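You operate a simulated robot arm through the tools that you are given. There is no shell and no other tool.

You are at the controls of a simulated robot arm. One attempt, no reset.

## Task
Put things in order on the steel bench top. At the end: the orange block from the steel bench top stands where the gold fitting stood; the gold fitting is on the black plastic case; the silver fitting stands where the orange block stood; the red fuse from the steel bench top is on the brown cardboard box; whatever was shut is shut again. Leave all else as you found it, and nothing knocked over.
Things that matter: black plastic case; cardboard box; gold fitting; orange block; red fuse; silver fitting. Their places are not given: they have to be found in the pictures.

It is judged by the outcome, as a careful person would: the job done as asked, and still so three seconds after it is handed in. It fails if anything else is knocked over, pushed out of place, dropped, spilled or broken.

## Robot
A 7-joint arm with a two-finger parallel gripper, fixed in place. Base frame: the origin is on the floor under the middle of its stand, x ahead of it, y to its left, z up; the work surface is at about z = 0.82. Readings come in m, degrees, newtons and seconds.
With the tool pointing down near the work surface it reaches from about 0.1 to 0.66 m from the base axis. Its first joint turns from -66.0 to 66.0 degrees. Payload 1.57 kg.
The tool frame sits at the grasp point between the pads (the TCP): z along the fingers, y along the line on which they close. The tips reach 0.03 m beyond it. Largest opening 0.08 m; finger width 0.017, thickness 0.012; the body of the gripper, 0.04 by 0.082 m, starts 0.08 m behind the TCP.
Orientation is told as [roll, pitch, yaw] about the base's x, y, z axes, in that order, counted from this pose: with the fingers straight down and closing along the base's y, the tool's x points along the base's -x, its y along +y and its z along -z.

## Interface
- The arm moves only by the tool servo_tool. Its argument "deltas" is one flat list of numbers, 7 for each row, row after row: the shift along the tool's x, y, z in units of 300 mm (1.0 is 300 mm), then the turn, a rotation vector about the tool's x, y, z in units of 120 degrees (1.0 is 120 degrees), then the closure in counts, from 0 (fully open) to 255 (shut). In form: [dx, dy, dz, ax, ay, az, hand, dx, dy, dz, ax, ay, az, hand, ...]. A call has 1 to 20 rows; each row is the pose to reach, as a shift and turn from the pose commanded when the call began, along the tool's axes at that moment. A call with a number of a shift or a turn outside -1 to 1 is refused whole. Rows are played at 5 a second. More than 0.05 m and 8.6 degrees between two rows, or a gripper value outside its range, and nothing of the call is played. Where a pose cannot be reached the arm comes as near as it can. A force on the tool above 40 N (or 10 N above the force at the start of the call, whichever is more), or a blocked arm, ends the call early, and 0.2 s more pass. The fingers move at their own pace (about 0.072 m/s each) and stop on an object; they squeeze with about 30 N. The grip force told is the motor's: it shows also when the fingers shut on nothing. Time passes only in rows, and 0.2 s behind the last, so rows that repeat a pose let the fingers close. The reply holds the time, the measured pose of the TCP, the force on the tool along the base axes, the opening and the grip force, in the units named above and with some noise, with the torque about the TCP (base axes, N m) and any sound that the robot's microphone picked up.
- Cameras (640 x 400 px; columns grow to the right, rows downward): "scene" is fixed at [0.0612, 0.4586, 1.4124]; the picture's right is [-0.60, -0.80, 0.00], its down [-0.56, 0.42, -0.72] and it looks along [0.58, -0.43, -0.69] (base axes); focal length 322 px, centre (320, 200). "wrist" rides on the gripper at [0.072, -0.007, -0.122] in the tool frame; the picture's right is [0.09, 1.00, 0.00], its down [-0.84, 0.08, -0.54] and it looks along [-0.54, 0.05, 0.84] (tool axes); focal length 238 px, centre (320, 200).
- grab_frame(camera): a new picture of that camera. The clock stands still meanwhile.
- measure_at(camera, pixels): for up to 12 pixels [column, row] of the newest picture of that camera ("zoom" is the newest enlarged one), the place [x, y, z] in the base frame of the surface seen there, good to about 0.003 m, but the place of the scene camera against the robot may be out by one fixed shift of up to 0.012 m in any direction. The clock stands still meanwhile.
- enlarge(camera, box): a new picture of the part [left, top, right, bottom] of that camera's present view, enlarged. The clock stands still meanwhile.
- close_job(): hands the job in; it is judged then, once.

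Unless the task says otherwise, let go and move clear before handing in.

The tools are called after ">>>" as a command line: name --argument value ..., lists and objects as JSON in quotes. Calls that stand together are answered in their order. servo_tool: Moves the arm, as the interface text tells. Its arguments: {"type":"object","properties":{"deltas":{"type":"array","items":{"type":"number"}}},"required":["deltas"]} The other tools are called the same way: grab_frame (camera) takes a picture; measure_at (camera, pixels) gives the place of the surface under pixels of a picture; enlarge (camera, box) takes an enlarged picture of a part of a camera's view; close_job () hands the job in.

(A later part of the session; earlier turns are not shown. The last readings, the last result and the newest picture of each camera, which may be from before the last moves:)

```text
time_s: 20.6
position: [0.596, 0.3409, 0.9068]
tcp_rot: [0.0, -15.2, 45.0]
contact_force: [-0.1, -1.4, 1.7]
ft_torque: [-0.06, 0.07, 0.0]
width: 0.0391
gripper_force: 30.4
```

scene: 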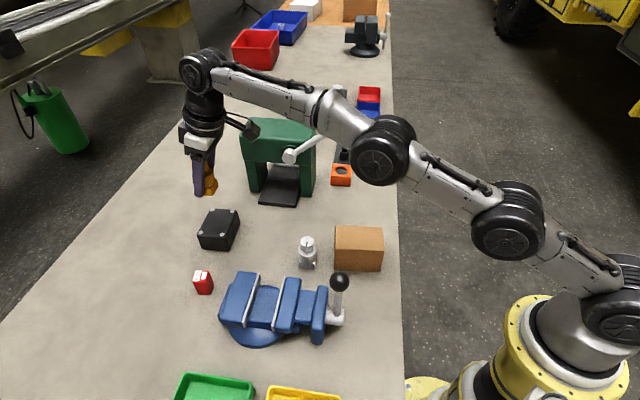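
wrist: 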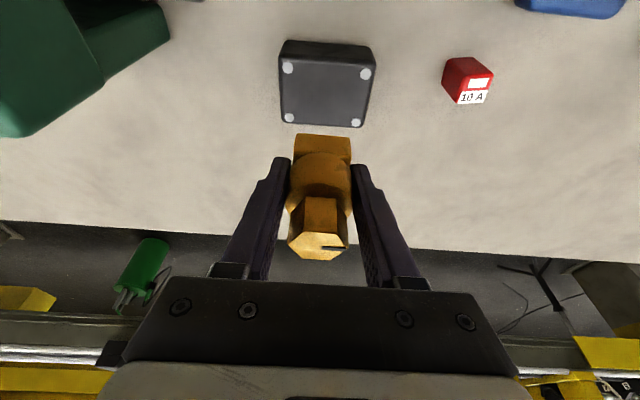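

The force rose by about 5 N, so gold is resting on the case. I'll open the fingers.

>>> servo_tool --deltas '[0, 0, 0, 0, 0, 0, 110, 0, 0, 0, 0, 0, 0, 60, 0, 0, 0, 0, 0, 0, 20, 0, 0, 0, 0, 0, 0, 0, 0, 0, 0, 0, 0, 0, 0]'

>>> enlarge --camera "scene" --box '[180, 170, 270, 260]'

>>> enlarge --camera "wrist" --box '[220, 60, 440, 280]'

```text
time_s: 21.8
position: [0.5963, 0.3403, 0.9051]
tcp_rot: [0.1, -15.0, 45.0]
contact_force: [0.3, -0.1, -0.2]
ft_torque: [0.01, -0.02, 0.05]
width: 0.0799
gripper_force: 0.0
```

```text
4.44 times, centred on (225, 215) of scene
```

zoom: 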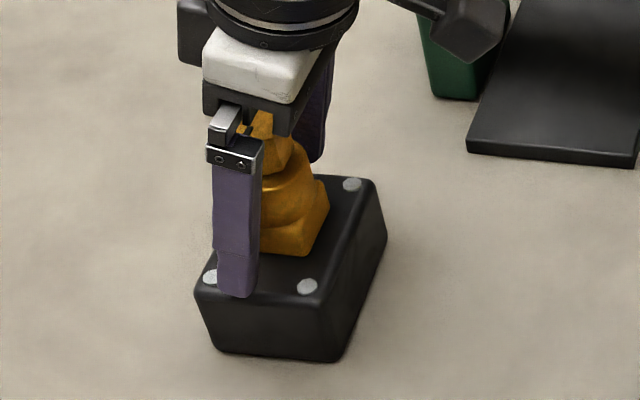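

```text
1.82 times, centred on (330, 170) of wrist
```

zoom: 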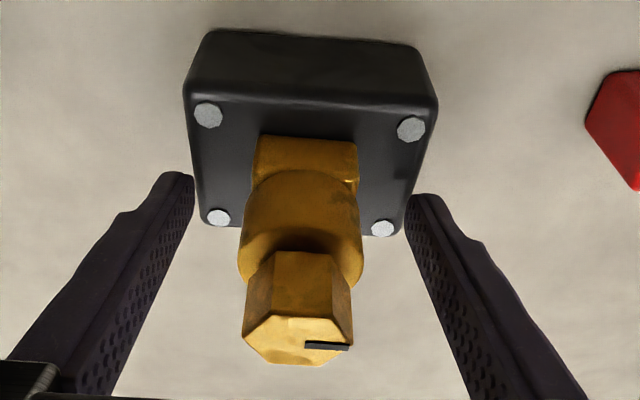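

Gold stands upright on the case, fingers open and clear. I'll rise straight up and travel inboard around the ball, keeping the same tilt (it also helps keep the wrist away from the press).

>>> servo_tool --deltas '[-0.0329, 0, -0.1229, 0, 0, 0, 0, -0.0658, 0, -0.2458, 0, 0, 0, 0, -0.0987, 0, -0.3687, 0, 0, 0, 0, 0.0302, 0.0386, -0.4032, 0, 0, 0, 0, 0.1592, 0.0772, -0.4377, 0, 0, 0, 0, 0.2881, 0.1157, -0.4722, 0, 0, 0, 0, 0.417, 0.1543, -0.5067, 0, 0, 0, 0, 0.5514, 0.1072, -0.5515, 0, 0, 0, 0, 0.6859, 0.06, -0.5962, 0, 0, 0, 0, 0.8203, 0.0129, -0.641, 0, 0, 0, 0, 0.9547, -0.0343, -0.6857, 0, 0, 0, 0, 0.9547, -0.0343, -0.6857, 0, 0, 0, 0]'

>>> grab_frame --camera "scene"

>>> enlarge --camera "scene" --box '[180, 170, 300, 300]'

```text
time_s: 24.4
position: [0.5756, 0.2957, 1.0697]
tcp_rot: [0.0, -14.9, 45.0]
contact_force: [0.2, 0.0, 0.9]
ft_torque: [0.0, 0.0, 0.03]
width: 0.0802
gripper_force: 0.0
out of reach, approached as far as the arm can: row 3, 4, 5, 6, 7, 8, 9, 10, 11, 12
```

```text
taken
```

scene: 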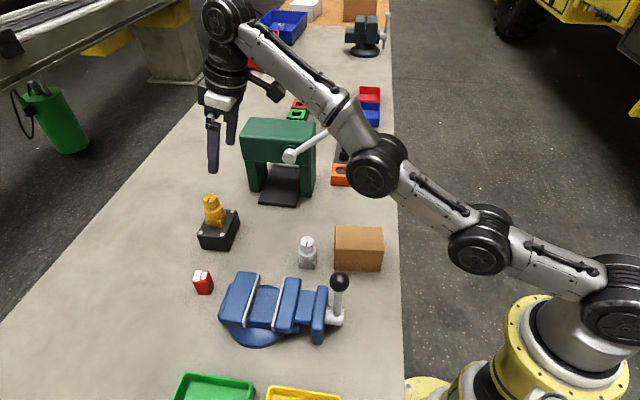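

```text
3.08 times, centred on (240, 235) of scene
```

zoom: 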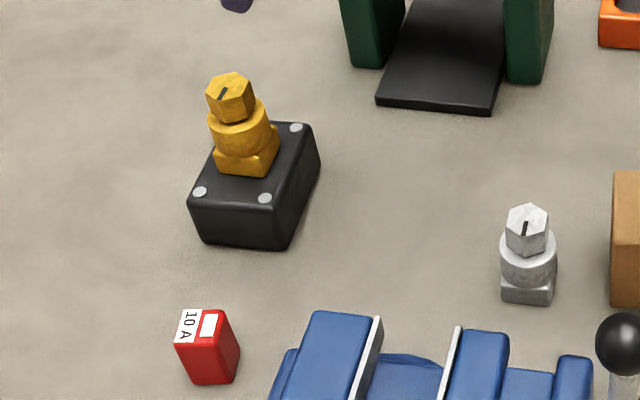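

Gold is standing well on the black case (zoom (235,125)). The arm, however, reported "out of reach" from row 3 and stopped at (0.576,0.296,1.070); I'll send a still row to see which pose counts as commanded.

>>> servo_tool --deltas '[0, 0, 0, 0, 0, 0, 0]'

>>> grab_frame --camera "wrist"

```text
time_s: 24.8
position: [0.5751, 0.2951, 1.0698]
tcp_rot: [0.0, -14.9, 45.0]
contact_force: [-0.6, -0.5, 0.7]
ft_torque: [-0.05, -0.01, -0.05]
width: 0.0799
gripper_force: 0.1
```

```text
taken
```

wrist: 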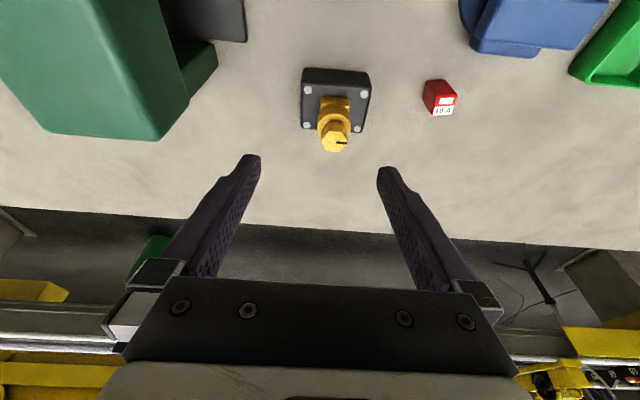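

The commanded pose is where it stopped (0.575,0.295,1.07). I'll try a small move inboard and down to get the arm unstuck, well clear above gold's top (0.945).

>>> servo_tool --deltas '[0.0343, 0.0157, 0.0368, 0, 0, 0, 0, 0.0685, 0.0314, 0.0737, 0, 0, 0, 0, 0.1028, 0.0471, 0.1105, 0, 0, 0, 0, 0.1028, 0.0471, 0.1105, 0, 0, 0, 0]'

>>> grab_frame --camera "scene"

```text
time_s: 25.8
position: [0.5468, 0.2911, 1.0401]
tcp_rot: [-0.1, -15.4, 45.1]
contact_force: [0.0, -0.5, 0.2]
ft_torque: [0.02, -0.02, 0.01]
width: 0.0798
gripper_force: 0.2
out of reach, approached as far as the arm can: row 1, 2
```

```text
taken
```

scene: 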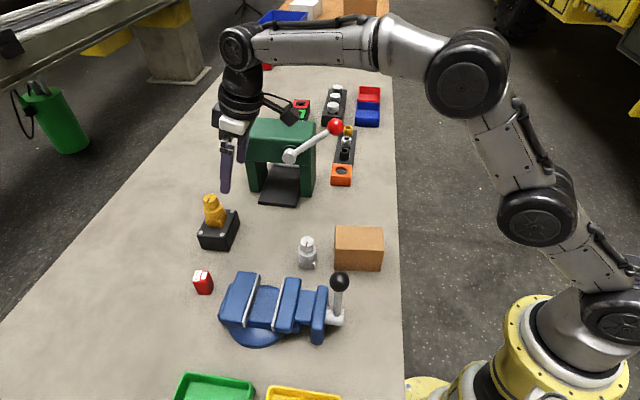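

The arm has come back to a comfortable elbow-up posture. I'll let it settle and read the pose.

>>> servo_tool --deltas '[0, 0, 0, 0, 0, 0, 0, 0, 0, 0, 0, 0, 0, 0]'

```text
time_s: 26.4
position: [0.546, 0.2911, 1.0379]
tcp_rot: [0.0, -14.9, 45.0]
contact_force: [0.0, 0.5, 0.0]
ft_torque: [0.0, -0.01, -0.01]
width: 0.08
gripper_force: 0.0
```

Pose is (0.546,0.291,1.038), stable. I'll now travel inboard to (0.37,0.10,1.03) in even steps.

>>> servo_tool --deltas '[0.1068, 0.0434, -0.0188, 0, 0, 0, 0, 0.2136, 0.0869, -0.0377, 0, 0, 0, 0, 0.3204, 0.1303, -0.0565, 0, 0, 0, 0, 0.4513, 0.0891, -0.0916, 0, 0, 0, 0, 0.5822, 0.0478, -0.1266, 0, 0, 0, 0, 0.7131, 0.0066, -0.1617, 0, 0, 0, 0, 0.844, -0.0347, -0.1968, 0, 0, 0, 0, 0.844, -0.0347, -0.1968, 0, 0, 0, 0]'

>>> grab_frame --camera "scene"

>>> grab_frame --camera "wrist"

```text
time_s: 28.2
position: [0.3671, 0.0984, 1.0361]
tcp_rot: [0.0, -15.0, 45.0]
contact_force: [0.8, -0.6, 1.1]
ft_torque: [-0.01, -0.03, 0.02]
width: 0.0801
gripper_force: 0.1
```

```text
taken
```

scene: 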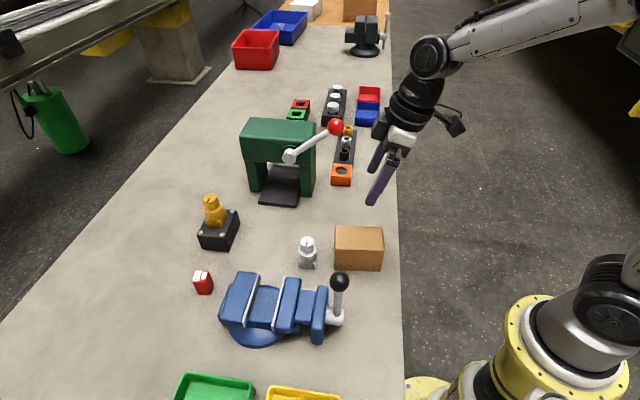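

```text
taken
```

wrist: 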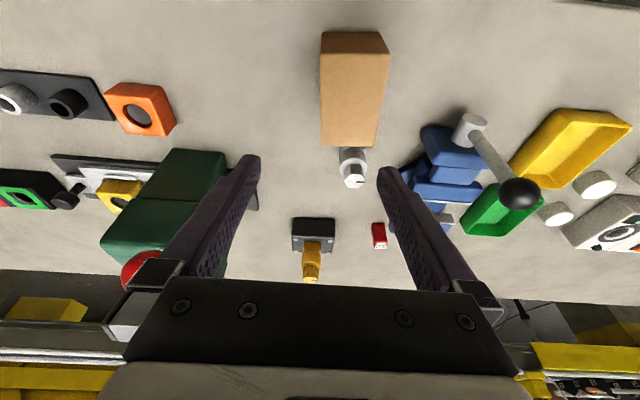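

All good at (0.367,0.099,1.036); gold still stands on the case. I'll continue round the ball on its robot side to (0.50,-0.07,1.02), then look at the orange block.

>>> servo_tool --deltas '[0.0673, -0.1308, -0.0128, 0, 0, 0, 0, 0.1347, -0.2617, -0.0257, 0, 0, 0, 0, 0.202, -0.3925, -0.0385, 0, 0, 0, 0, 0.2693, -0.5233, -0.0513, 0, 0, 0, 0, 0.1825, -0.6175, -0.0108, 0, 0, 0, 0, 0.0957, -0.7117, 0.0297, 0, 0, 0, 0, 0.0957, -0.7117, 0.0297, 0, 0, 0, 0]'

>>> grab_frame --camera "scene"

>>> grab_frame --camera "wrist"

```text
time_s: 29.8
position: [0.503, -0.0718, 1.0169]
tcp_rot: [0.0, -15.0, 45.0]
contact_force: [-0.2, -1.1, -0.3]
ft_torque: [0.01, 0.01, -0.01]
width: 0.0799
gripper_force: 0.1
```

```text
taken
```

scene: 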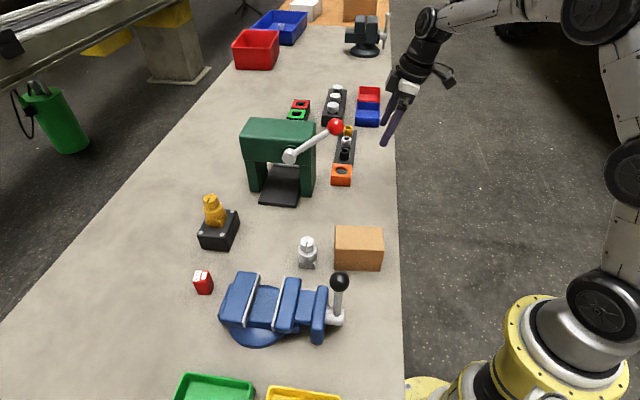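

```text
taken
```

wrist: 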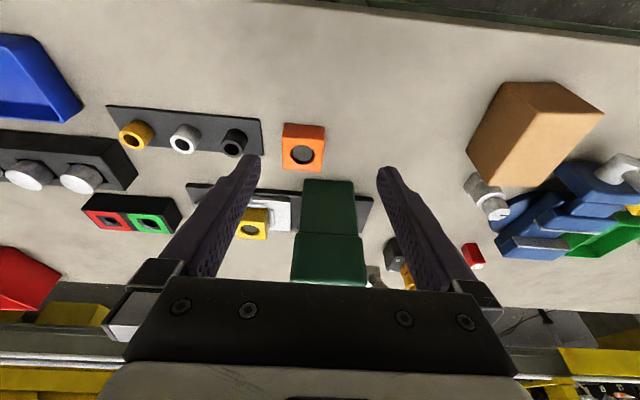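

The orange block is at wrist (303,150). I'll zoom in and measure its corners, the rail's end and the press leg.

>>> enlarge --camera "wrist" --box '[240, 100, 380, 220]'

```text
3.33 times, centred on (310, 160) of wrist
```

zoom: 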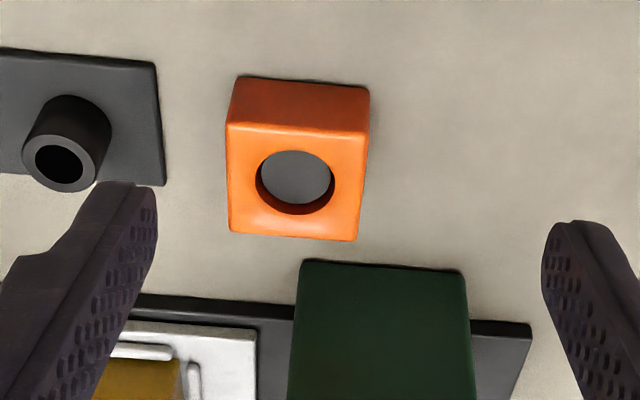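

>>> measure_at --camera "zoom" --pixels '[[230, 126], [365, 136], [232, 232], [353, 238], [295, 178], [238, 80], [366, 92], [157, 65], [163, 182], [303, 264], [463, 274], [525, 325]]'

```text
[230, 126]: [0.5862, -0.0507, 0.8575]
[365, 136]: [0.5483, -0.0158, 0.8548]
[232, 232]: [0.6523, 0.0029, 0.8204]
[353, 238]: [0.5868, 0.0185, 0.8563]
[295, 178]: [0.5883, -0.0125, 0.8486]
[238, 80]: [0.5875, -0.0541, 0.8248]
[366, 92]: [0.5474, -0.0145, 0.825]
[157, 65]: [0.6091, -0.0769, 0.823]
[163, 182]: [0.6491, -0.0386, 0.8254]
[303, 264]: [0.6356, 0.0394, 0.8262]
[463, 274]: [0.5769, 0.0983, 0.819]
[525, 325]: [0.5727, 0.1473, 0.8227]
```

The orange block's centre is about (0.5855,-0.0155), edges aligned with the tool at yaw 45°, rail end 6 cm away and press leg 7.4 cm away. I'll hover above it with the fingers slightly narrowed.

>>> servo_tool --deltas '[-0.0969, -0.0224, 0.0467, 0, 0, 0, 0, -0.1938, -0.0448, 0.0933, 0, 0, 0, 20, -0.2907, -0.0672, 0.14, 0, 0, 0, 35, -0.2907, -0.0672, 0.14, 0, 0, 0, 35, -0.2907, -0.0672, 0.14, 0, 0, 0, 35]'

>>> grab_frame --camera "scene"

>>> grab_frame --camera "wrist"

>>> servo_tool --deltas '[0, 0, 0, 0, 0, 0, 35]'

```text
time_s: 31.0
position: [0.5843, -0.0175, 0.9992]
tcp_rot: [0.0, -15.0, 45.1]
contact_force: [0.1, -0.9, -0.1]
ft_torque: [0.0, -0.01, -0.03]
width: 0.0691
gripper_force: 0.0
```

```text
taken
```

scene: 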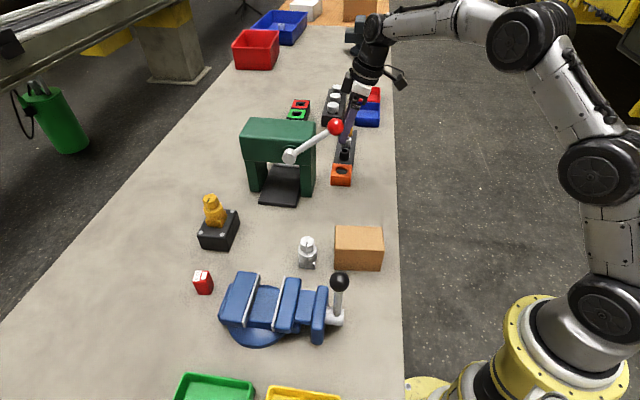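

```text
taken
```

wrist: 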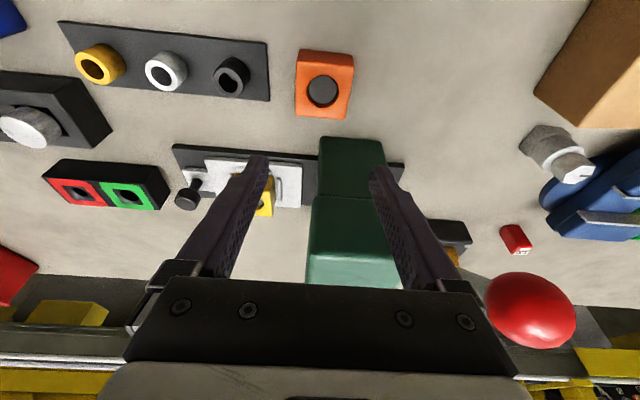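

```text
time_s: 31.4
position: [0.5831, -0.0177, 0.9984]
tcp_rot: [0.0, -15.0, 45.1]
contact_force: [0.0, -0.2, 0.8]
ft_torque: [0.0, -0.01, 0.03]
width: 0.069
gripper_force: 0.1
```

The gripper is clear of the ball (wrist (530,310)) and the orange block is seen at (323,85). One more measurement of the block before descending.

>>> enlarge --camera "wrist" --box '[270, 30, 380, 130]'

>>> measure_at --camera "wrist" --pixels '[[297, 65], [352, 71], [298, 112], [345, 116], [322, 91], [268, 44], [269, 98], [322, 139], [380, 143], [530, 300], [325, 60], [310, 80]]'

```text
4.00 times, centred on (325, 80) of wrist
```

zoom: 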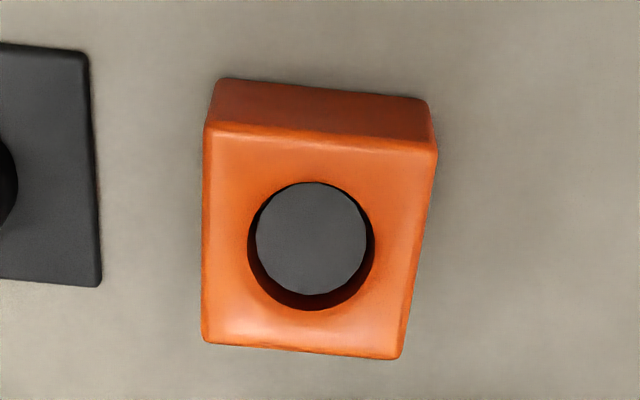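

```text
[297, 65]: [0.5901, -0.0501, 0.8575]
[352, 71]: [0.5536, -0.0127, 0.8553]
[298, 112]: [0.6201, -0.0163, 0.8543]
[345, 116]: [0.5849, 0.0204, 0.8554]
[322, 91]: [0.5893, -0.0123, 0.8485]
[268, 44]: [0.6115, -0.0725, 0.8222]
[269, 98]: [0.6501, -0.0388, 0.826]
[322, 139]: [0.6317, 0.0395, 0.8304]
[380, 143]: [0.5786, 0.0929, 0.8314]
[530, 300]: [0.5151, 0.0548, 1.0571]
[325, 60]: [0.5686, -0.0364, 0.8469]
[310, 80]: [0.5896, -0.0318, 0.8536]
```

The block centre averages to (0.586,-0.015), well aligned with the tool. I'll descend halfway and check clearances of the forearm to the ball.

>>> servo_tool --deltas '[0.0216, 0, 0.0805, 0, 0, 0, 35, 0.0431, 0, 0.161, 0, 0, 0, 35, 0.0647, 0, 0.2415, 0, 0, 0, 35, 0.0647, 0, 0.2415, 0, 0, 0, 35]'

>>> grab_frame --camera "scene"

>>> grab_frame --camera "wrist"

```text
time_s: 32.4
position: [0.5822, -0.0165, 0.9245]
tcp_rot: [0.0, -15.0, 45.0]
contact_force: [-1.3, 0.3, -1.1]
ft_torque: [0.05, 0.0, 0.01]
width: 0.0692
gripper_force: 0.0
```

```text
taken
```

scene: 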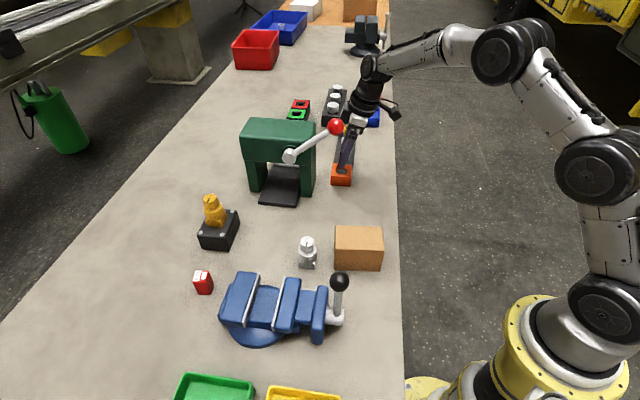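

```text
taken
```

wrist: 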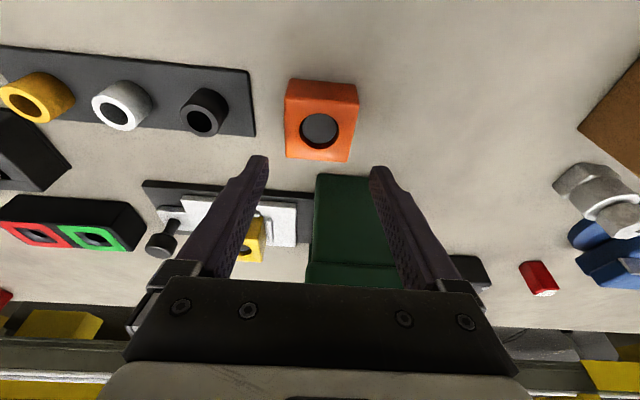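

All clear with the ball behind and to the side. I'll go the remaining 6.7 cm down to grip height.

>>> servo_tool --deltas '[0.0193, 0, 0.0719, 0, 0, 0, 35, 0.0385, 0, 0.1438, 0, 0, 0, 35, 0.0482, 0, 0.1798, 0, 0, 0, 35, 0.0578, 0, 0.2157, 0, 0, 0, 35, 0.0578, 0, 0.2157, 0, 0, 0, 35]'

>>> grab_frame --camera "scene"

>>> grab_frame --camera "wrist"

```text
time_s: 33.6
position: [0.5809, -0.0164, 0.8574]
tcp_rot: [0.0, -15.0, 45.0]
contact_force: [0.4, 0.1, 0.3]
ft_torque: [-0.02, -0.02, 0.02]
width: 0.0688
gripper_force: 0.0
```

```text
taken
```

scene: 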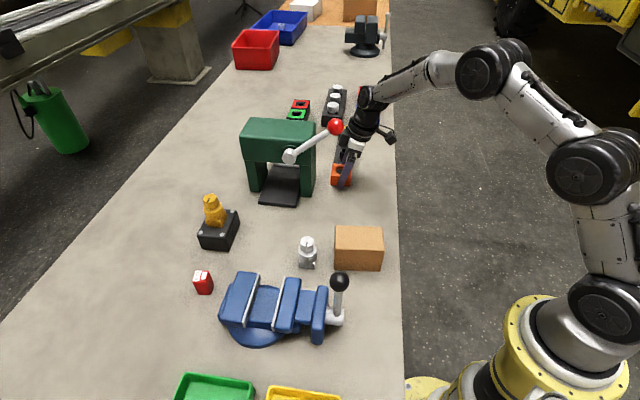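

```text
taken
```

wrist: 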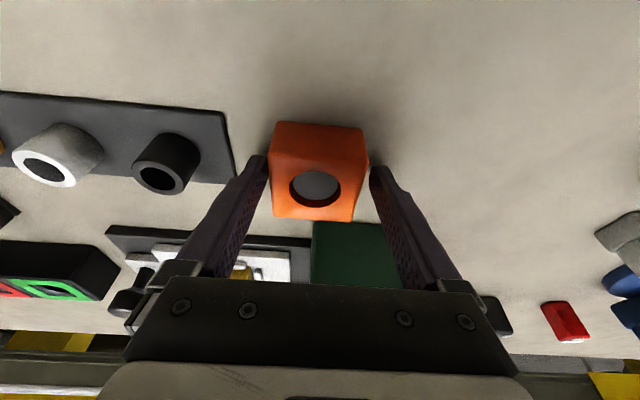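

The fingers straddle the block (block columns 270–367, finger tips 258 and 378). I'll close now.

>>> servo_tool --deltas '[0, 0, 0, 0, 0, 0, 80, 0, 0, 0, 0, 0, 0, 255, 0, 0, 0, 0, 0, 0, 255, 0, 0, 0, 0, 0, 0, 255]'

>>> grab_frame --camera "wrist"

```text
time_s: 34.6
position: [0.5798, -0.0164, 0.8581]
tcp_rot: [0.0, -14.9, 44.9]
contact_force: [1.7, -0.8, 0.1]
ft_torque: [-0.01, -0.1, -0.02]
width: 0.0558
gripper_force: 29.8
```

```text
taken
```

wrist: 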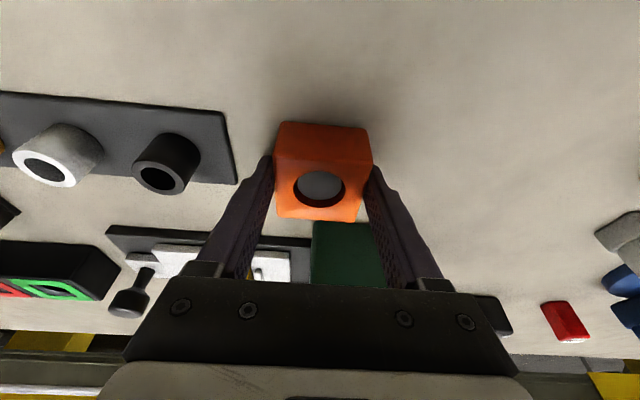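

Gripped at 0.056 m with 30 N. I'll measure the block's top corners in the grip to know its offset from the TCP, then lift.

>>> measure_at --camera "wrist" --pixels '[[277, 160], [367, 166], [280, 213], [355, 218], [319, 186], [322, 140], [300, 205], [340, 210]]'

>>> servo_tool --deltas '[-0.0086, 0, -0.0322, 0, 0, 0, 255, -0.0173, 0, -0.0644, 0, 0, 0, 255, -0.0431, 0, -0.161, 0, 0, 0, 255, -0.069, 0, -0.2576, 0, 0, 0, 255, -0.0949, 0, -0.3542, 0, 0, 0, 255, -0.1234, 0, -0.4604, 0, 0, 0, 255, -0.1234, 0, -0.4604, 0, 0, 0, 255]'

>>> grab_frame --camera "wrist"

>>> grab_frame --camera "scene"

```text
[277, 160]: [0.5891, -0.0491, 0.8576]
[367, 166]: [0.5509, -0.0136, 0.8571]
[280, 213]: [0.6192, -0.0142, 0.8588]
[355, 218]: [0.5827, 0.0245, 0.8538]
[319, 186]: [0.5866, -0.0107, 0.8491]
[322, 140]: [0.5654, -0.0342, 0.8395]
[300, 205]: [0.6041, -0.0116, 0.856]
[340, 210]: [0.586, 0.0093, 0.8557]
```

```text
time_s: 36.2
position: [0.5826, -0.0174, 1.0022]
tcp_rot: [0.0, -15.0, 45.0]
contact_force: [-0.3, -0.4, -2.7]
ft_torque: [-0.01, 0.02, -0.03]
width: 0.0559
gripper_force: 30.1
```

```text
taken
```

wrist: 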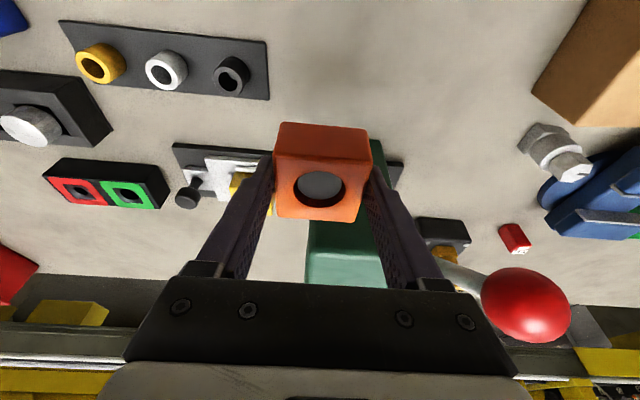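

```text
taken
```

scene: 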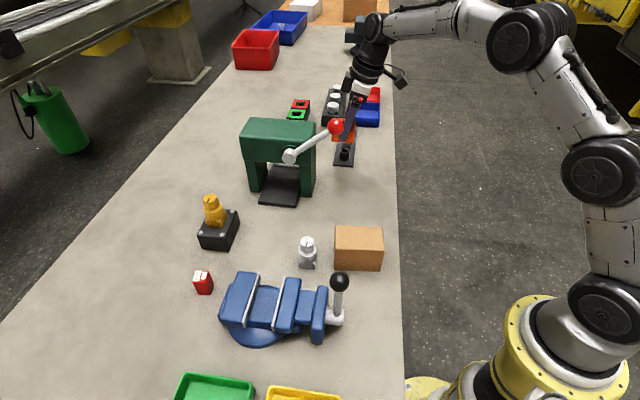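

The orange block is lifted and held square. I'll carry it back around the ball to (0.37,0.10,1.03).

>>> servo_tool --deltas '[0.0973, 0.024, -0.048, 0, 0, 0, 255, 0.1947, 0.048, -0.096, 0, 0, 0, 255, 0.292, 0.072, -0.144, 0, 0, 0, 255, 0.3789, 0.1662, -0.1844, 0, 0, 0, 255, 0.4657, 0.2603, -0.2247, 0, 0, 0, 255, 0.3974, 0.39, -0.2065, 0, 0, 0, 255, 0.329, 0.5197, -0.1882, 0, 0, 0, 255, 0.2607, 0.6493, -0.17, 0, 0, 0, 255, 0.1923, 0.779, -0.1517, 0, 0, 0, 255, 0.1923, 0.779, -0.1517, 0, 0, 0, 255]'

>>> grab_frame --camera "scene"

```text
time_s: 38.4
position: [0.3692, 0.1002, 1.03]
tcp_rot: [0.1, -15.0, 45.1]
contact_force: [0.6, 0.4, -2.5]
ft_torque: [-0.03, -0.02, -0.01]
width: 0.0557
gripper_force: 30.0
```

```text
taken
```

scene: 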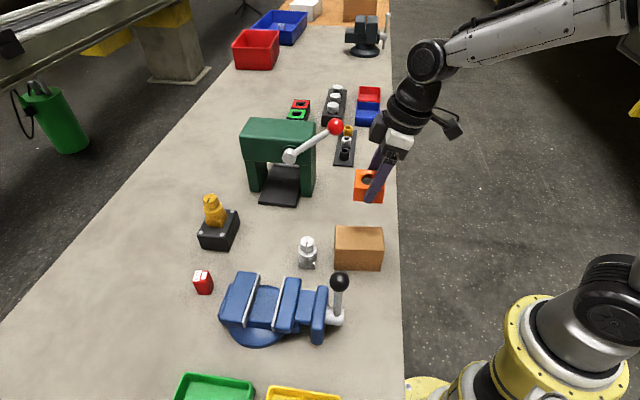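

Carrying well, position (0.369,0.100,1.03). Now on to hover over gold's former place.

>>> servo_tool --deltas '[-0.103, 0.0348, 0.0276, 0, 0, 0, 255, -0.206, 0.0696, 0.0552, 0, 0, 0, 255, -0.309, 0.1043, 0.0828, 0, 0, 0, 255, -0.412, 0.1391, 0.1104, 0, 0, 0, 255, -0.4937, 0.154, 0.1668, 0, 0, 0, 255, -0.5754, 0.1689, 0.2232, 0, 0, 0, 255, -0.6571, 0.1838, 0.2796, 0, 0, 0, 255, -0.6571, 0.1838, 0.2796, 0, 0, 0, 255, -0.6571, 0.1838, 0.2796, 0, 0, 0, 255]'

>>> grab_frame --camera "scene"

>>> grab_frame --camera "wrist"

>>> servo_tool --deltas '[0, 0, 0, 0, 0, 0, 255]'

```text
time_s: 40.4
position: [0.4787, 0.289, 1.0008]
tcp_rot: [0.0, -15.0, 45.0]
contact_force: [0.7, 0.0, -3.2]
ft_torque: [0.0, 0.06, -0.02]
width: 0.0555
gripper_force: 30.3
```

```text
taken
```

scene: 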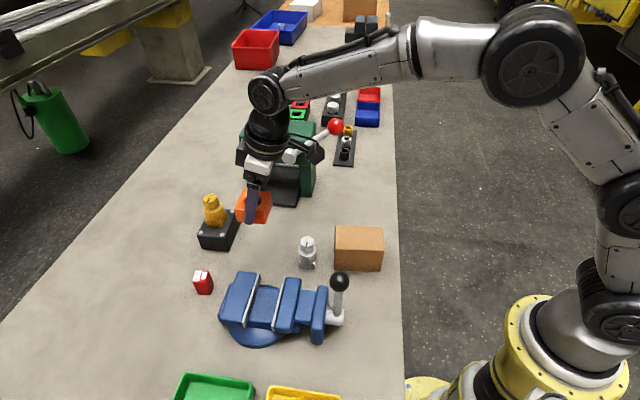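

```text
taken
```

wrist: 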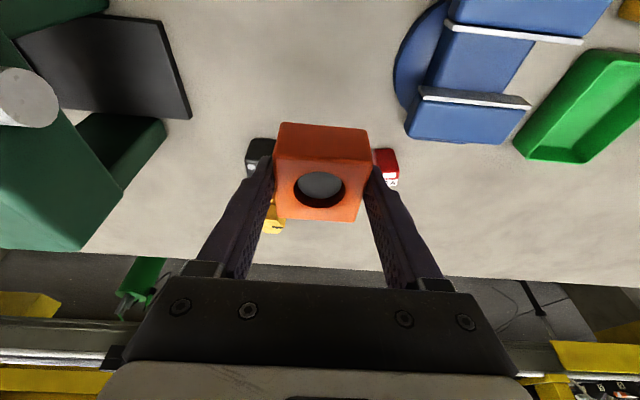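

```text
time_s: 40.8
position: [0.4784, 0.2886, 0.9988]
tcp_rot: [0.0, -15.0, 45.0]
contact_force: [0.2, -1.1, -2.5]
ft_torque: [-0.02, 0.02, 0.02]
width: 0.0556
gripper_force: 30.6
```

Block is centred over gold's former spot (TCP (0.479,0.289) plus the 5 mm grip offset). Descending to about 8 mm above the bench.

>>> servo_tool --deltas '[0.0259, 0, 0.0966, 0, 0, 0, 255, 0.0518, 0, 0.1932, 0, 0, 0, 255, 0.0776, 0, 0.2898, 0, 0, 0, 255, 0.1035, 0, 0.3864, 0, 0, 0, 255, 0.1165, 0, 0.4347, 0, 0, 0, 255, 0.1165, 0, 0.4347, 0, 0, 0, 255, 0.1165, 0, 0.4347, 0, 0, 0, 255]'

>>> grab_frame --camera "scene"

>>> grab_frame --camera "wrist"

```text
time_s: 42.4
position: [0.4794, 0.2889, 0.8636]
tcp_rot: [0.0, -14.9, 44.9]
contact_force: [0.5, -0.3, -2.4]
ft_torque: [-0.01, -0.01, 0.02]
width: 0.056
gripper_force: 29.6
```

```text
taken
```

scene: 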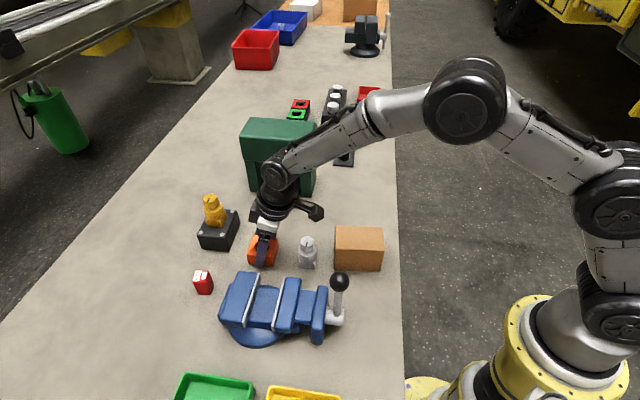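

```text
taken
```

wrist: 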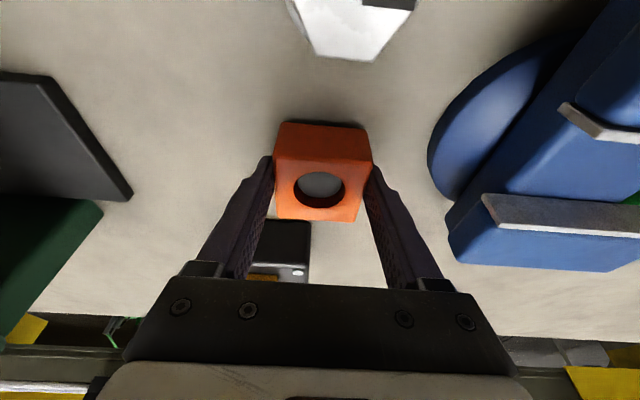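

I'll measure the held block's top corners here to confirm its centre against gold's spot (0.484,0.293), and then lower in 1–2 mm steps.

>>> measure_at --camera "wrist" --pixels '[[277, 160], [367, 166], [280, 213], [355, 218]]'

>>> servo_tool --deltas '[0.0017, 0, 0.0064, 0, 0, 0, 255, 0.0035, 0, 0.0129, 0, 0, 0, 255, 0.0043, 0, 0.0161, 0, 0, 0, 255, 0.0043, 0, 0.0161, 0, 0, 0, 255]'

```text
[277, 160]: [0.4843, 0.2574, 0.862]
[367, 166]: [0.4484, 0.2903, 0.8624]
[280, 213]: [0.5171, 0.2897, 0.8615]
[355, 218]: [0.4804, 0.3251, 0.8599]
```

```text
time_s: 43.4
position: [0.4785, 0.2886, 0.8598]
tcp_rot: [0.1, -14.9, 45.0]
contact_force: [0.5, 0.3, -2.6]
ft_torque: [0.0, -0.01, 0.02]
width: 0.0556
gripper_force: 30.1
```

The held block's centre measures (0.4826,0.2906), within 2–3 mm of target; I'll nudge it 2 mm outward and go on down in 1 mm steps.

>>> servo_tool --deltas '[-0.0061, 0.0007, 0.0016, 0, 0, 0, 255, -0.0052, 0.0007, 0.0048, 0, 0, 0, 255, -0.0052, 0.0007, 0.0048, 0, 0, 0, 255]'

>>> servo_tool --deltas '[0.0009, 0, 0.0032, 0, 0, 0, 255, 0.0009, 0, 0.0032, 0, 0, 0, 255]'

>>> servo_tool --deltas '[0.0009, 0, 0.0032, 0, 0, 0, 255, 0.0009, 0, 0.0032, 0, 0, 0, 255]'

```text
time_s: 44.2
position: [0.4814, 0.2907, 0.8588]
tcp_rot: [-0.1, -15.0, 45.0]
contact_force: [-0.9, -0.3, -3.1]
ft_torque: [-0.02, 0.05, 0.0]
width: 0.0558
gripper_force: 30.4
```

```text
time_s: 44.8
position: [0.4808, 0.2913, 0.8591]
tcp_rot: [0.1, -14.9, 45.0]
contact_force: [0.1, -0.6, -3.2]
ft_torque: [-0.03, 0.02, -0.03]
width: 0.056
gripper_force: 29.3
```

```text
time_s: 45.4
position: [0.4821, 0.292, 0.8578]
tcp_rot: [-0.1, -15.1, 45.0]
contact_force: [-2.9, -1.8, 4.6]
ft_torque: [-0.19, 0.26, 0.04]
width: 0.0557
gripper_force: 30.1
```

Contact is felt (force rose by about 8 N) – the block is down. I'll release it.

>>> servo_tool --deltas '[0, 0, 0, 0, 0, 0, 60, 0, 0, 0, 0, 0, 0, 30, 0, 0, 0, 0, 0, 0, 10, 0, 0, 0, 0, 0, 0, 10]'

>>> grab_frame --camera "wrist"

>>> enlarge --camera "scene" --box '[220, 180, 350, 290]'

```text
time_s: 46.4
position: [0.4814, 0.291, 0.8575]
tcp_rot: [-0.1, -15.0, 44.9]
contact_force: [1.0, 0.1, 0.1]
ft_torque: [0.0, -0.02, -0.02]
width: 0.0769
gripper_force: 0.0
```

```text
taken
```

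wrist: 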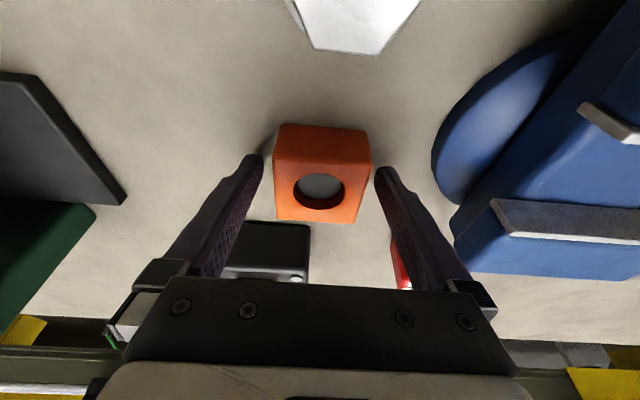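

```text
3.64 times, centred on (285, 235) of scene
```

zoom: 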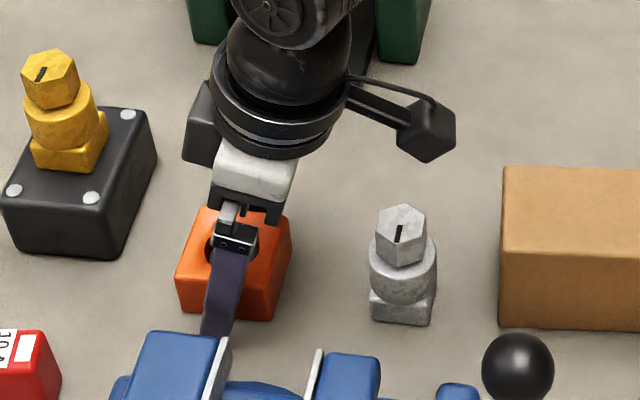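

The orange block stands on gold's former spot. I'll rise straight up and move to hover over the silver fitting.

>>> servo_tool --deltas '[-0.0154, 0, -0.0576, 0, 0, 0, 10, -0.0463, 0, -0.1727, 0, 0, 0, 5, -0.0849, 0, -0.3166, 0, 0, 0, 0, -0.1234, 0, -0.4604, 0, 0, 0, 0, -0.0194, 0.0039, -0.4883, 0, 0, 0, 0, 0.0845, 0.0079, -0.5161, 0, 0, 0, 0, 0.1885, 0.0118, -0.544, 0, 0, 0, 0, 0.1885, 0.0118, -0.544, 0, 0, 0, 0]'

>>> grab_frame --camera "wrist"

>>> grab_frame --camera "scene"

>>> servo_tool --deltas '[0, 0, 0, 0, 0, 0, 0]'

```text
time_s: 48.2
position: [0.412, 0.2262, 1.0011]
tcp_rot: [0.0, -15.0, 44.9]
contact_force: [-0.4, 0.2, 0.0]
ft_torque: [0.01, 0.03, -0.01]
width: 0.0799
gripper_force: 0.1
```

```text
taken
```

wrist: 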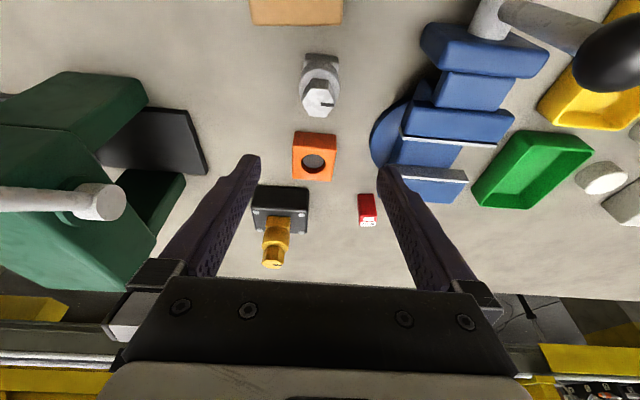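

```text
taken
```

scene: 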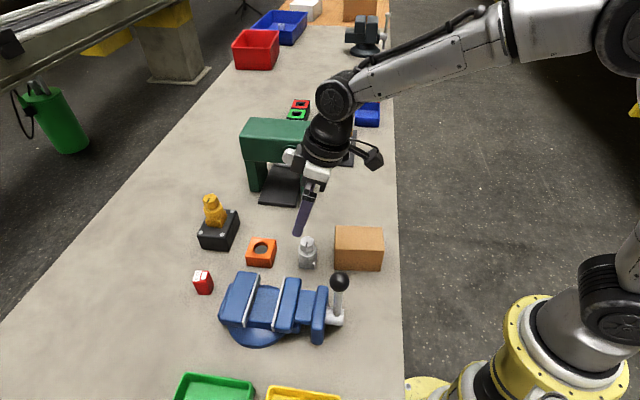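

```text
time_s: 48.6
position: [0.4114, 0.2269, 1.0003]
tcp_rot: [0.0, -15.0, 45.1]
contact_force: [-0.3, -0.9, -0.5]
ft_torque: [0.01, 0.0, 0.02]
width: 0.0801
gripper_force: 0.1
```

Orange now stands neatly at gold's old spot (wrist (315,155)). I'll zoom on the silver fitting and measure it and its neighbours.

>>> enlarge --camera "wrist" --box '[250, 20, 420, 190]'

```text
2.35 times, centred on (335, 105) of wrist
```

zoom: 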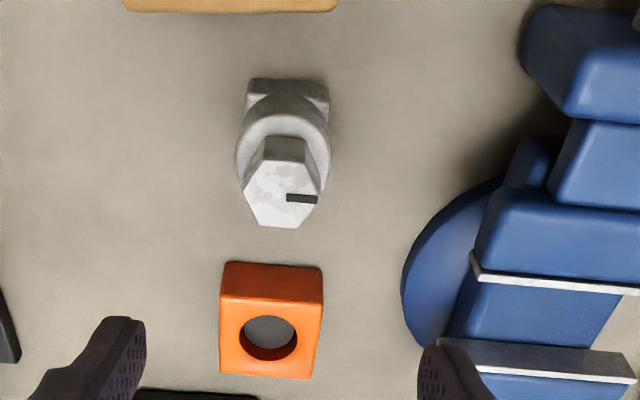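

>>> measure_at --camera "zoom" --pixels '[[280, 190], [248, 190], [316, 192], [284, 162], [278, 222], [243, 145], [326, 145], [250, 86], [324, 92], [404, 290], [520, 40], [478, 260]]'

>>> measure_at --camera "zoom" --pixels '[[223, 297], [319, 305], [224, 366], [308, 374], [440, 235], [492, 190], [525, 150], [230, 8], [330, 8], [130, 5]]'

```text
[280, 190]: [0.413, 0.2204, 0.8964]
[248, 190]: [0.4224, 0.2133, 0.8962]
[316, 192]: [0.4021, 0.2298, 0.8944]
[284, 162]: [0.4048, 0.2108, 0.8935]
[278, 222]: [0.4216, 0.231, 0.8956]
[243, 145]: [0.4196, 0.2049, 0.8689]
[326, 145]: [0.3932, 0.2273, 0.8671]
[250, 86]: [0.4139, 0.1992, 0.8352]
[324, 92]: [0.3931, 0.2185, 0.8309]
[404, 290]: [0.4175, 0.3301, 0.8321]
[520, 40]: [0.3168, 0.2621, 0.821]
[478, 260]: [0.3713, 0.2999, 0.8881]
```

```text
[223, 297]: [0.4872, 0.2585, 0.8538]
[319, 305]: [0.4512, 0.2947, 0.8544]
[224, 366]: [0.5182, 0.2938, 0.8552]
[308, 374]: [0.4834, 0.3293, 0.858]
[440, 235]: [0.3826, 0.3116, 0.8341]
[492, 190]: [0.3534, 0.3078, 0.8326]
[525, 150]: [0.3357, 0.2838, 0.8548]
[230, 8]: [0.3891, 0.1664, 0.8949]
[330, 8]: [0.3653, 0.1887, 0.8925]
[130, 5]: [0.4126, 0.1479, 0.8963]
```

Orange's centre measures (0.485,0.294), matching gold's old spot. Silver's centre is about (0.413,0.221), so I'll shift 5 mm sideways and descend halfway to check.

>>> servo_tool --deltas '[0.0098, -0.0163, -0.0026, 0, 0, 0, 0, 0.0407, -0.0163, 0.1129, 0, 0, 0, 0, 0.0717, -0.0163, 0.2284, 0, 0, 0, 0, 0.0717, -0.0163, 0.2284, 0, 0, 0, 0]'

>>> grab_frame --camera "wrist"

>>> grab_frame --camera "scene"

```text
time_s: 49.6
position: [0.4118, 0.2188, 0.9283]
tcp_rot: [0.0, -15.0, 45.0]
contact_force: [0.1, -0.2, 0.0]
ft_torque: [0.03, 0.04, 0.0]
width: 0.08
gripper_force: 0.1
```

```text
taken
```

wrist: 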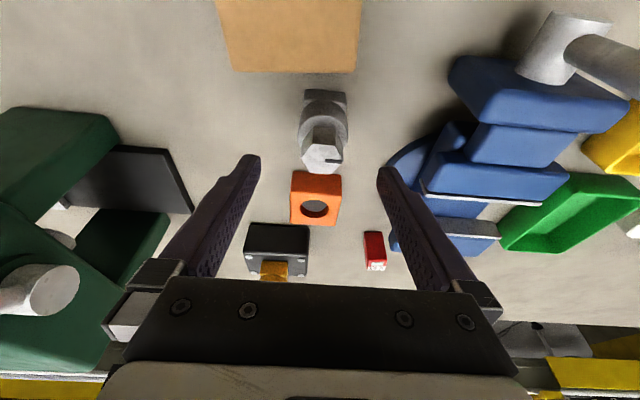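

```text
taken
```

scene: 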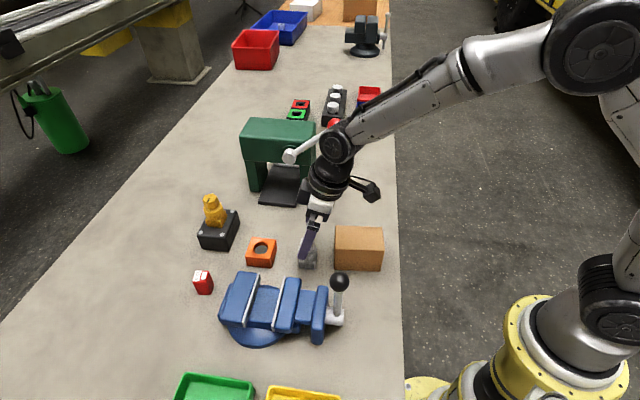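

Silver is centred between the fingers (column 322). I'll go the rest of the way down.

>>> servo_tool --deltas '[0.0206, 0, 0.077, 0, 0, 0, 0, 0.0413, 0, 0.154, 0, 0, 0, 0, 0.0619, 0, 0.231, 0, 0, 0, 0, 0.0619, 0, 0.231, 0, 0, 0, 0]'

>>> grab_frame --camera "wrist"

>>> enlarge --camera "scene" --box '[260, 140, 420, 290]'

```text
time_s: 50.6
position: [0.4119, 0.2172, 0.8555]
tcp_rot: [0.0, -15.0, 45.0]
contact_force: [0.1, -0.5, -0.1]
ft_torque: [-0.02, 0.0, 0.01]
width: 0.0799
gripper_force: 0.2
```

```text
taken
```

wrist: 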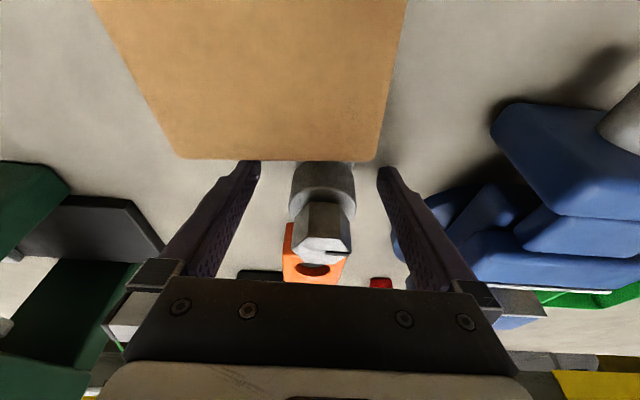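

```text
2.67 times, centred on (340, 215) of scene
```

zoom: 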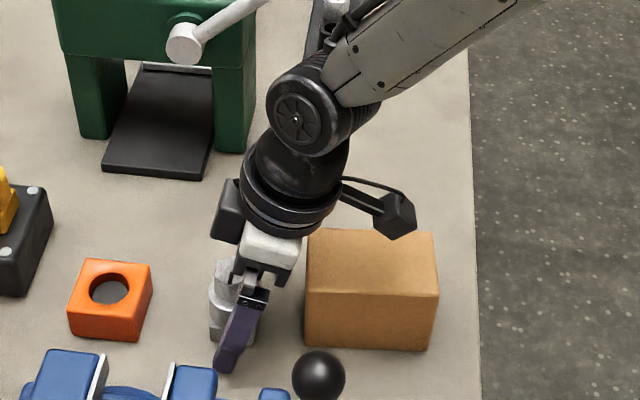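

Silver is between the pads, the camera housing is clear above the box, and no contact force shows. Closing now.

>>> servo_tool --deltas '[0, 0, 0, 0, 0, 0, 100, 0, 0, 0, 0, 0, 0, 255, 0, 0, 0, 0, 0, 0, 255, 0, 0, 0, 0, 0, 0, 255, 0, 0, 0, 0, 0, 0, 255]'

>>> grab_frame --camera "wrist"

```text
time_s: 51.8
position: [0.4118, 0.2185, 0.8557]
tcp_rot: [0.0, -15.0, 45.0]
contact_force: [0.2, 0.4, -0.1]
ft_torque: [0.0, 0.05, -0.01]
width: 0.0392
gripper_force: 30.1
```

```text
taken
```

wrist: 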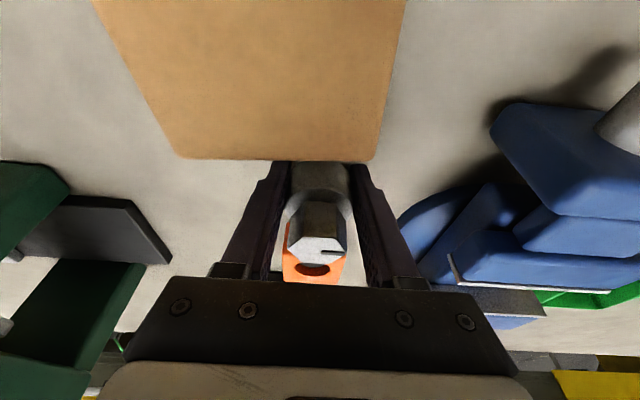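

Silver is gripped (0.039 m, 30 N). I'll lift it straight up first.

>>> servo_tool --deltas '[-0.0173, 0, -0.0644, 0, 0, 0, 255, -0.0518, 0, -0.1932, 0, 0, 0, 255, -0.0863, 0, -0.322, 0, 0, 0, 255, -0.118, 0, -0.4403, 0, 0, 0, 255, -0.1497, 0, -0.5586, 0, 0, 0, 255, -0.1497, 0, -0.5586, 0, 0, 0, 255]'

>>> grab_frame --camera "scene"

>>> grab_frame --camera "wrist"

```text
time_s: 53.2
position: [0.4111, 0.2169, 1.0292]
tcp_rot: [0.0, -15.0, 45.1]
contact_force: [0.3, 0.1, -2.7]
ft_torque: [-0.02, -0.03, 0.02]
width: 0.0392
gripper_force: 29.8
```

```text
taken
```

scene: 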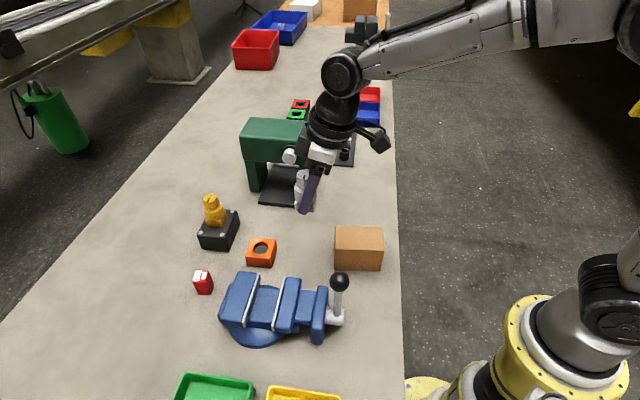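

```text
taken
```

wrist: 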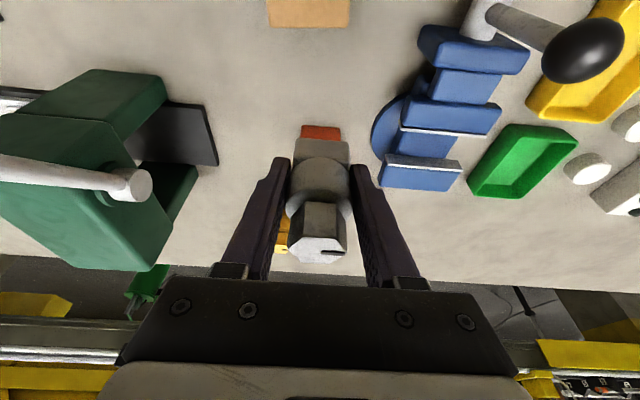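

Silver is held upright. I'll carry it around the ball to (0.50,-0.07,1.02).

>>> servo_tool --deltas '[0.1207, -0.0597, -0.0323, 0, 0, 0, 255, 0.2413, -0.1194, -0.0647, 0, 0, 0, 255, 0.362, -0.1791, -0.097, 0, 0, 0, 255, 0.4303, -0.3088, -0.1153, 0, 0, 0, 255, 0.4986, -0.4384, -0.1336, 0, 0, 0, 255, 0.5669, -0.5681, -0.1519, 0, 0, 0, 255, 0.6352, -0.6977, -0.1702, 0, 0, 0, 255, 0.5485, -0.792, -0.1297, 0, 0, 0, 255, 0.4617, -0.8863, -0.0892, 0, 0, 0, 255, 0.4617, -0.8863, -0.0892, 0, 0, 0, 255]'

>>> grab_frame --camera "scene"

>>> servo_tool --deltas '[0, 0, 0, 0, 0, 0, 255]'

```text
time_s: 55.4
position: [0.4986, -0.0675, 1.0176]
tcp_rot: [0.0, -15.0, 45.0]
contact_force: [0.8, 0.3, -2.3]
ft_torque: [0.0, -0.02, -0.01]
width: 0.039
gripper_force: 30.1
```

```text
taken
```

scene: 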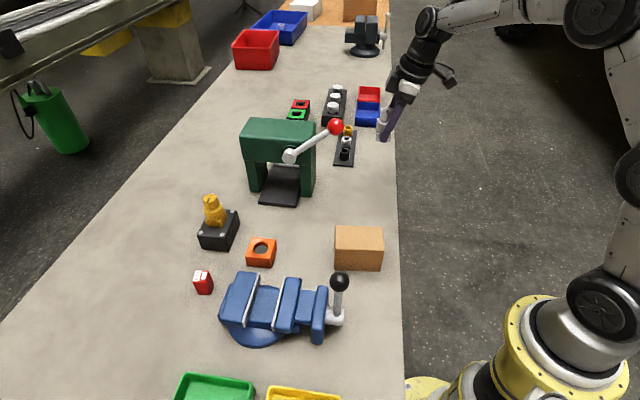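

```text
time_s: 55.8
position: [0.4993, -0.0675, 1.0186]
tcp_rot: [0.0, -15.1, 45.0]
contact_force: [0.4, -0.3, -4.4]
ft_torque: [-0.02, 0.01, -0.02]
width: 0.039
gripper_force: 29.7
```

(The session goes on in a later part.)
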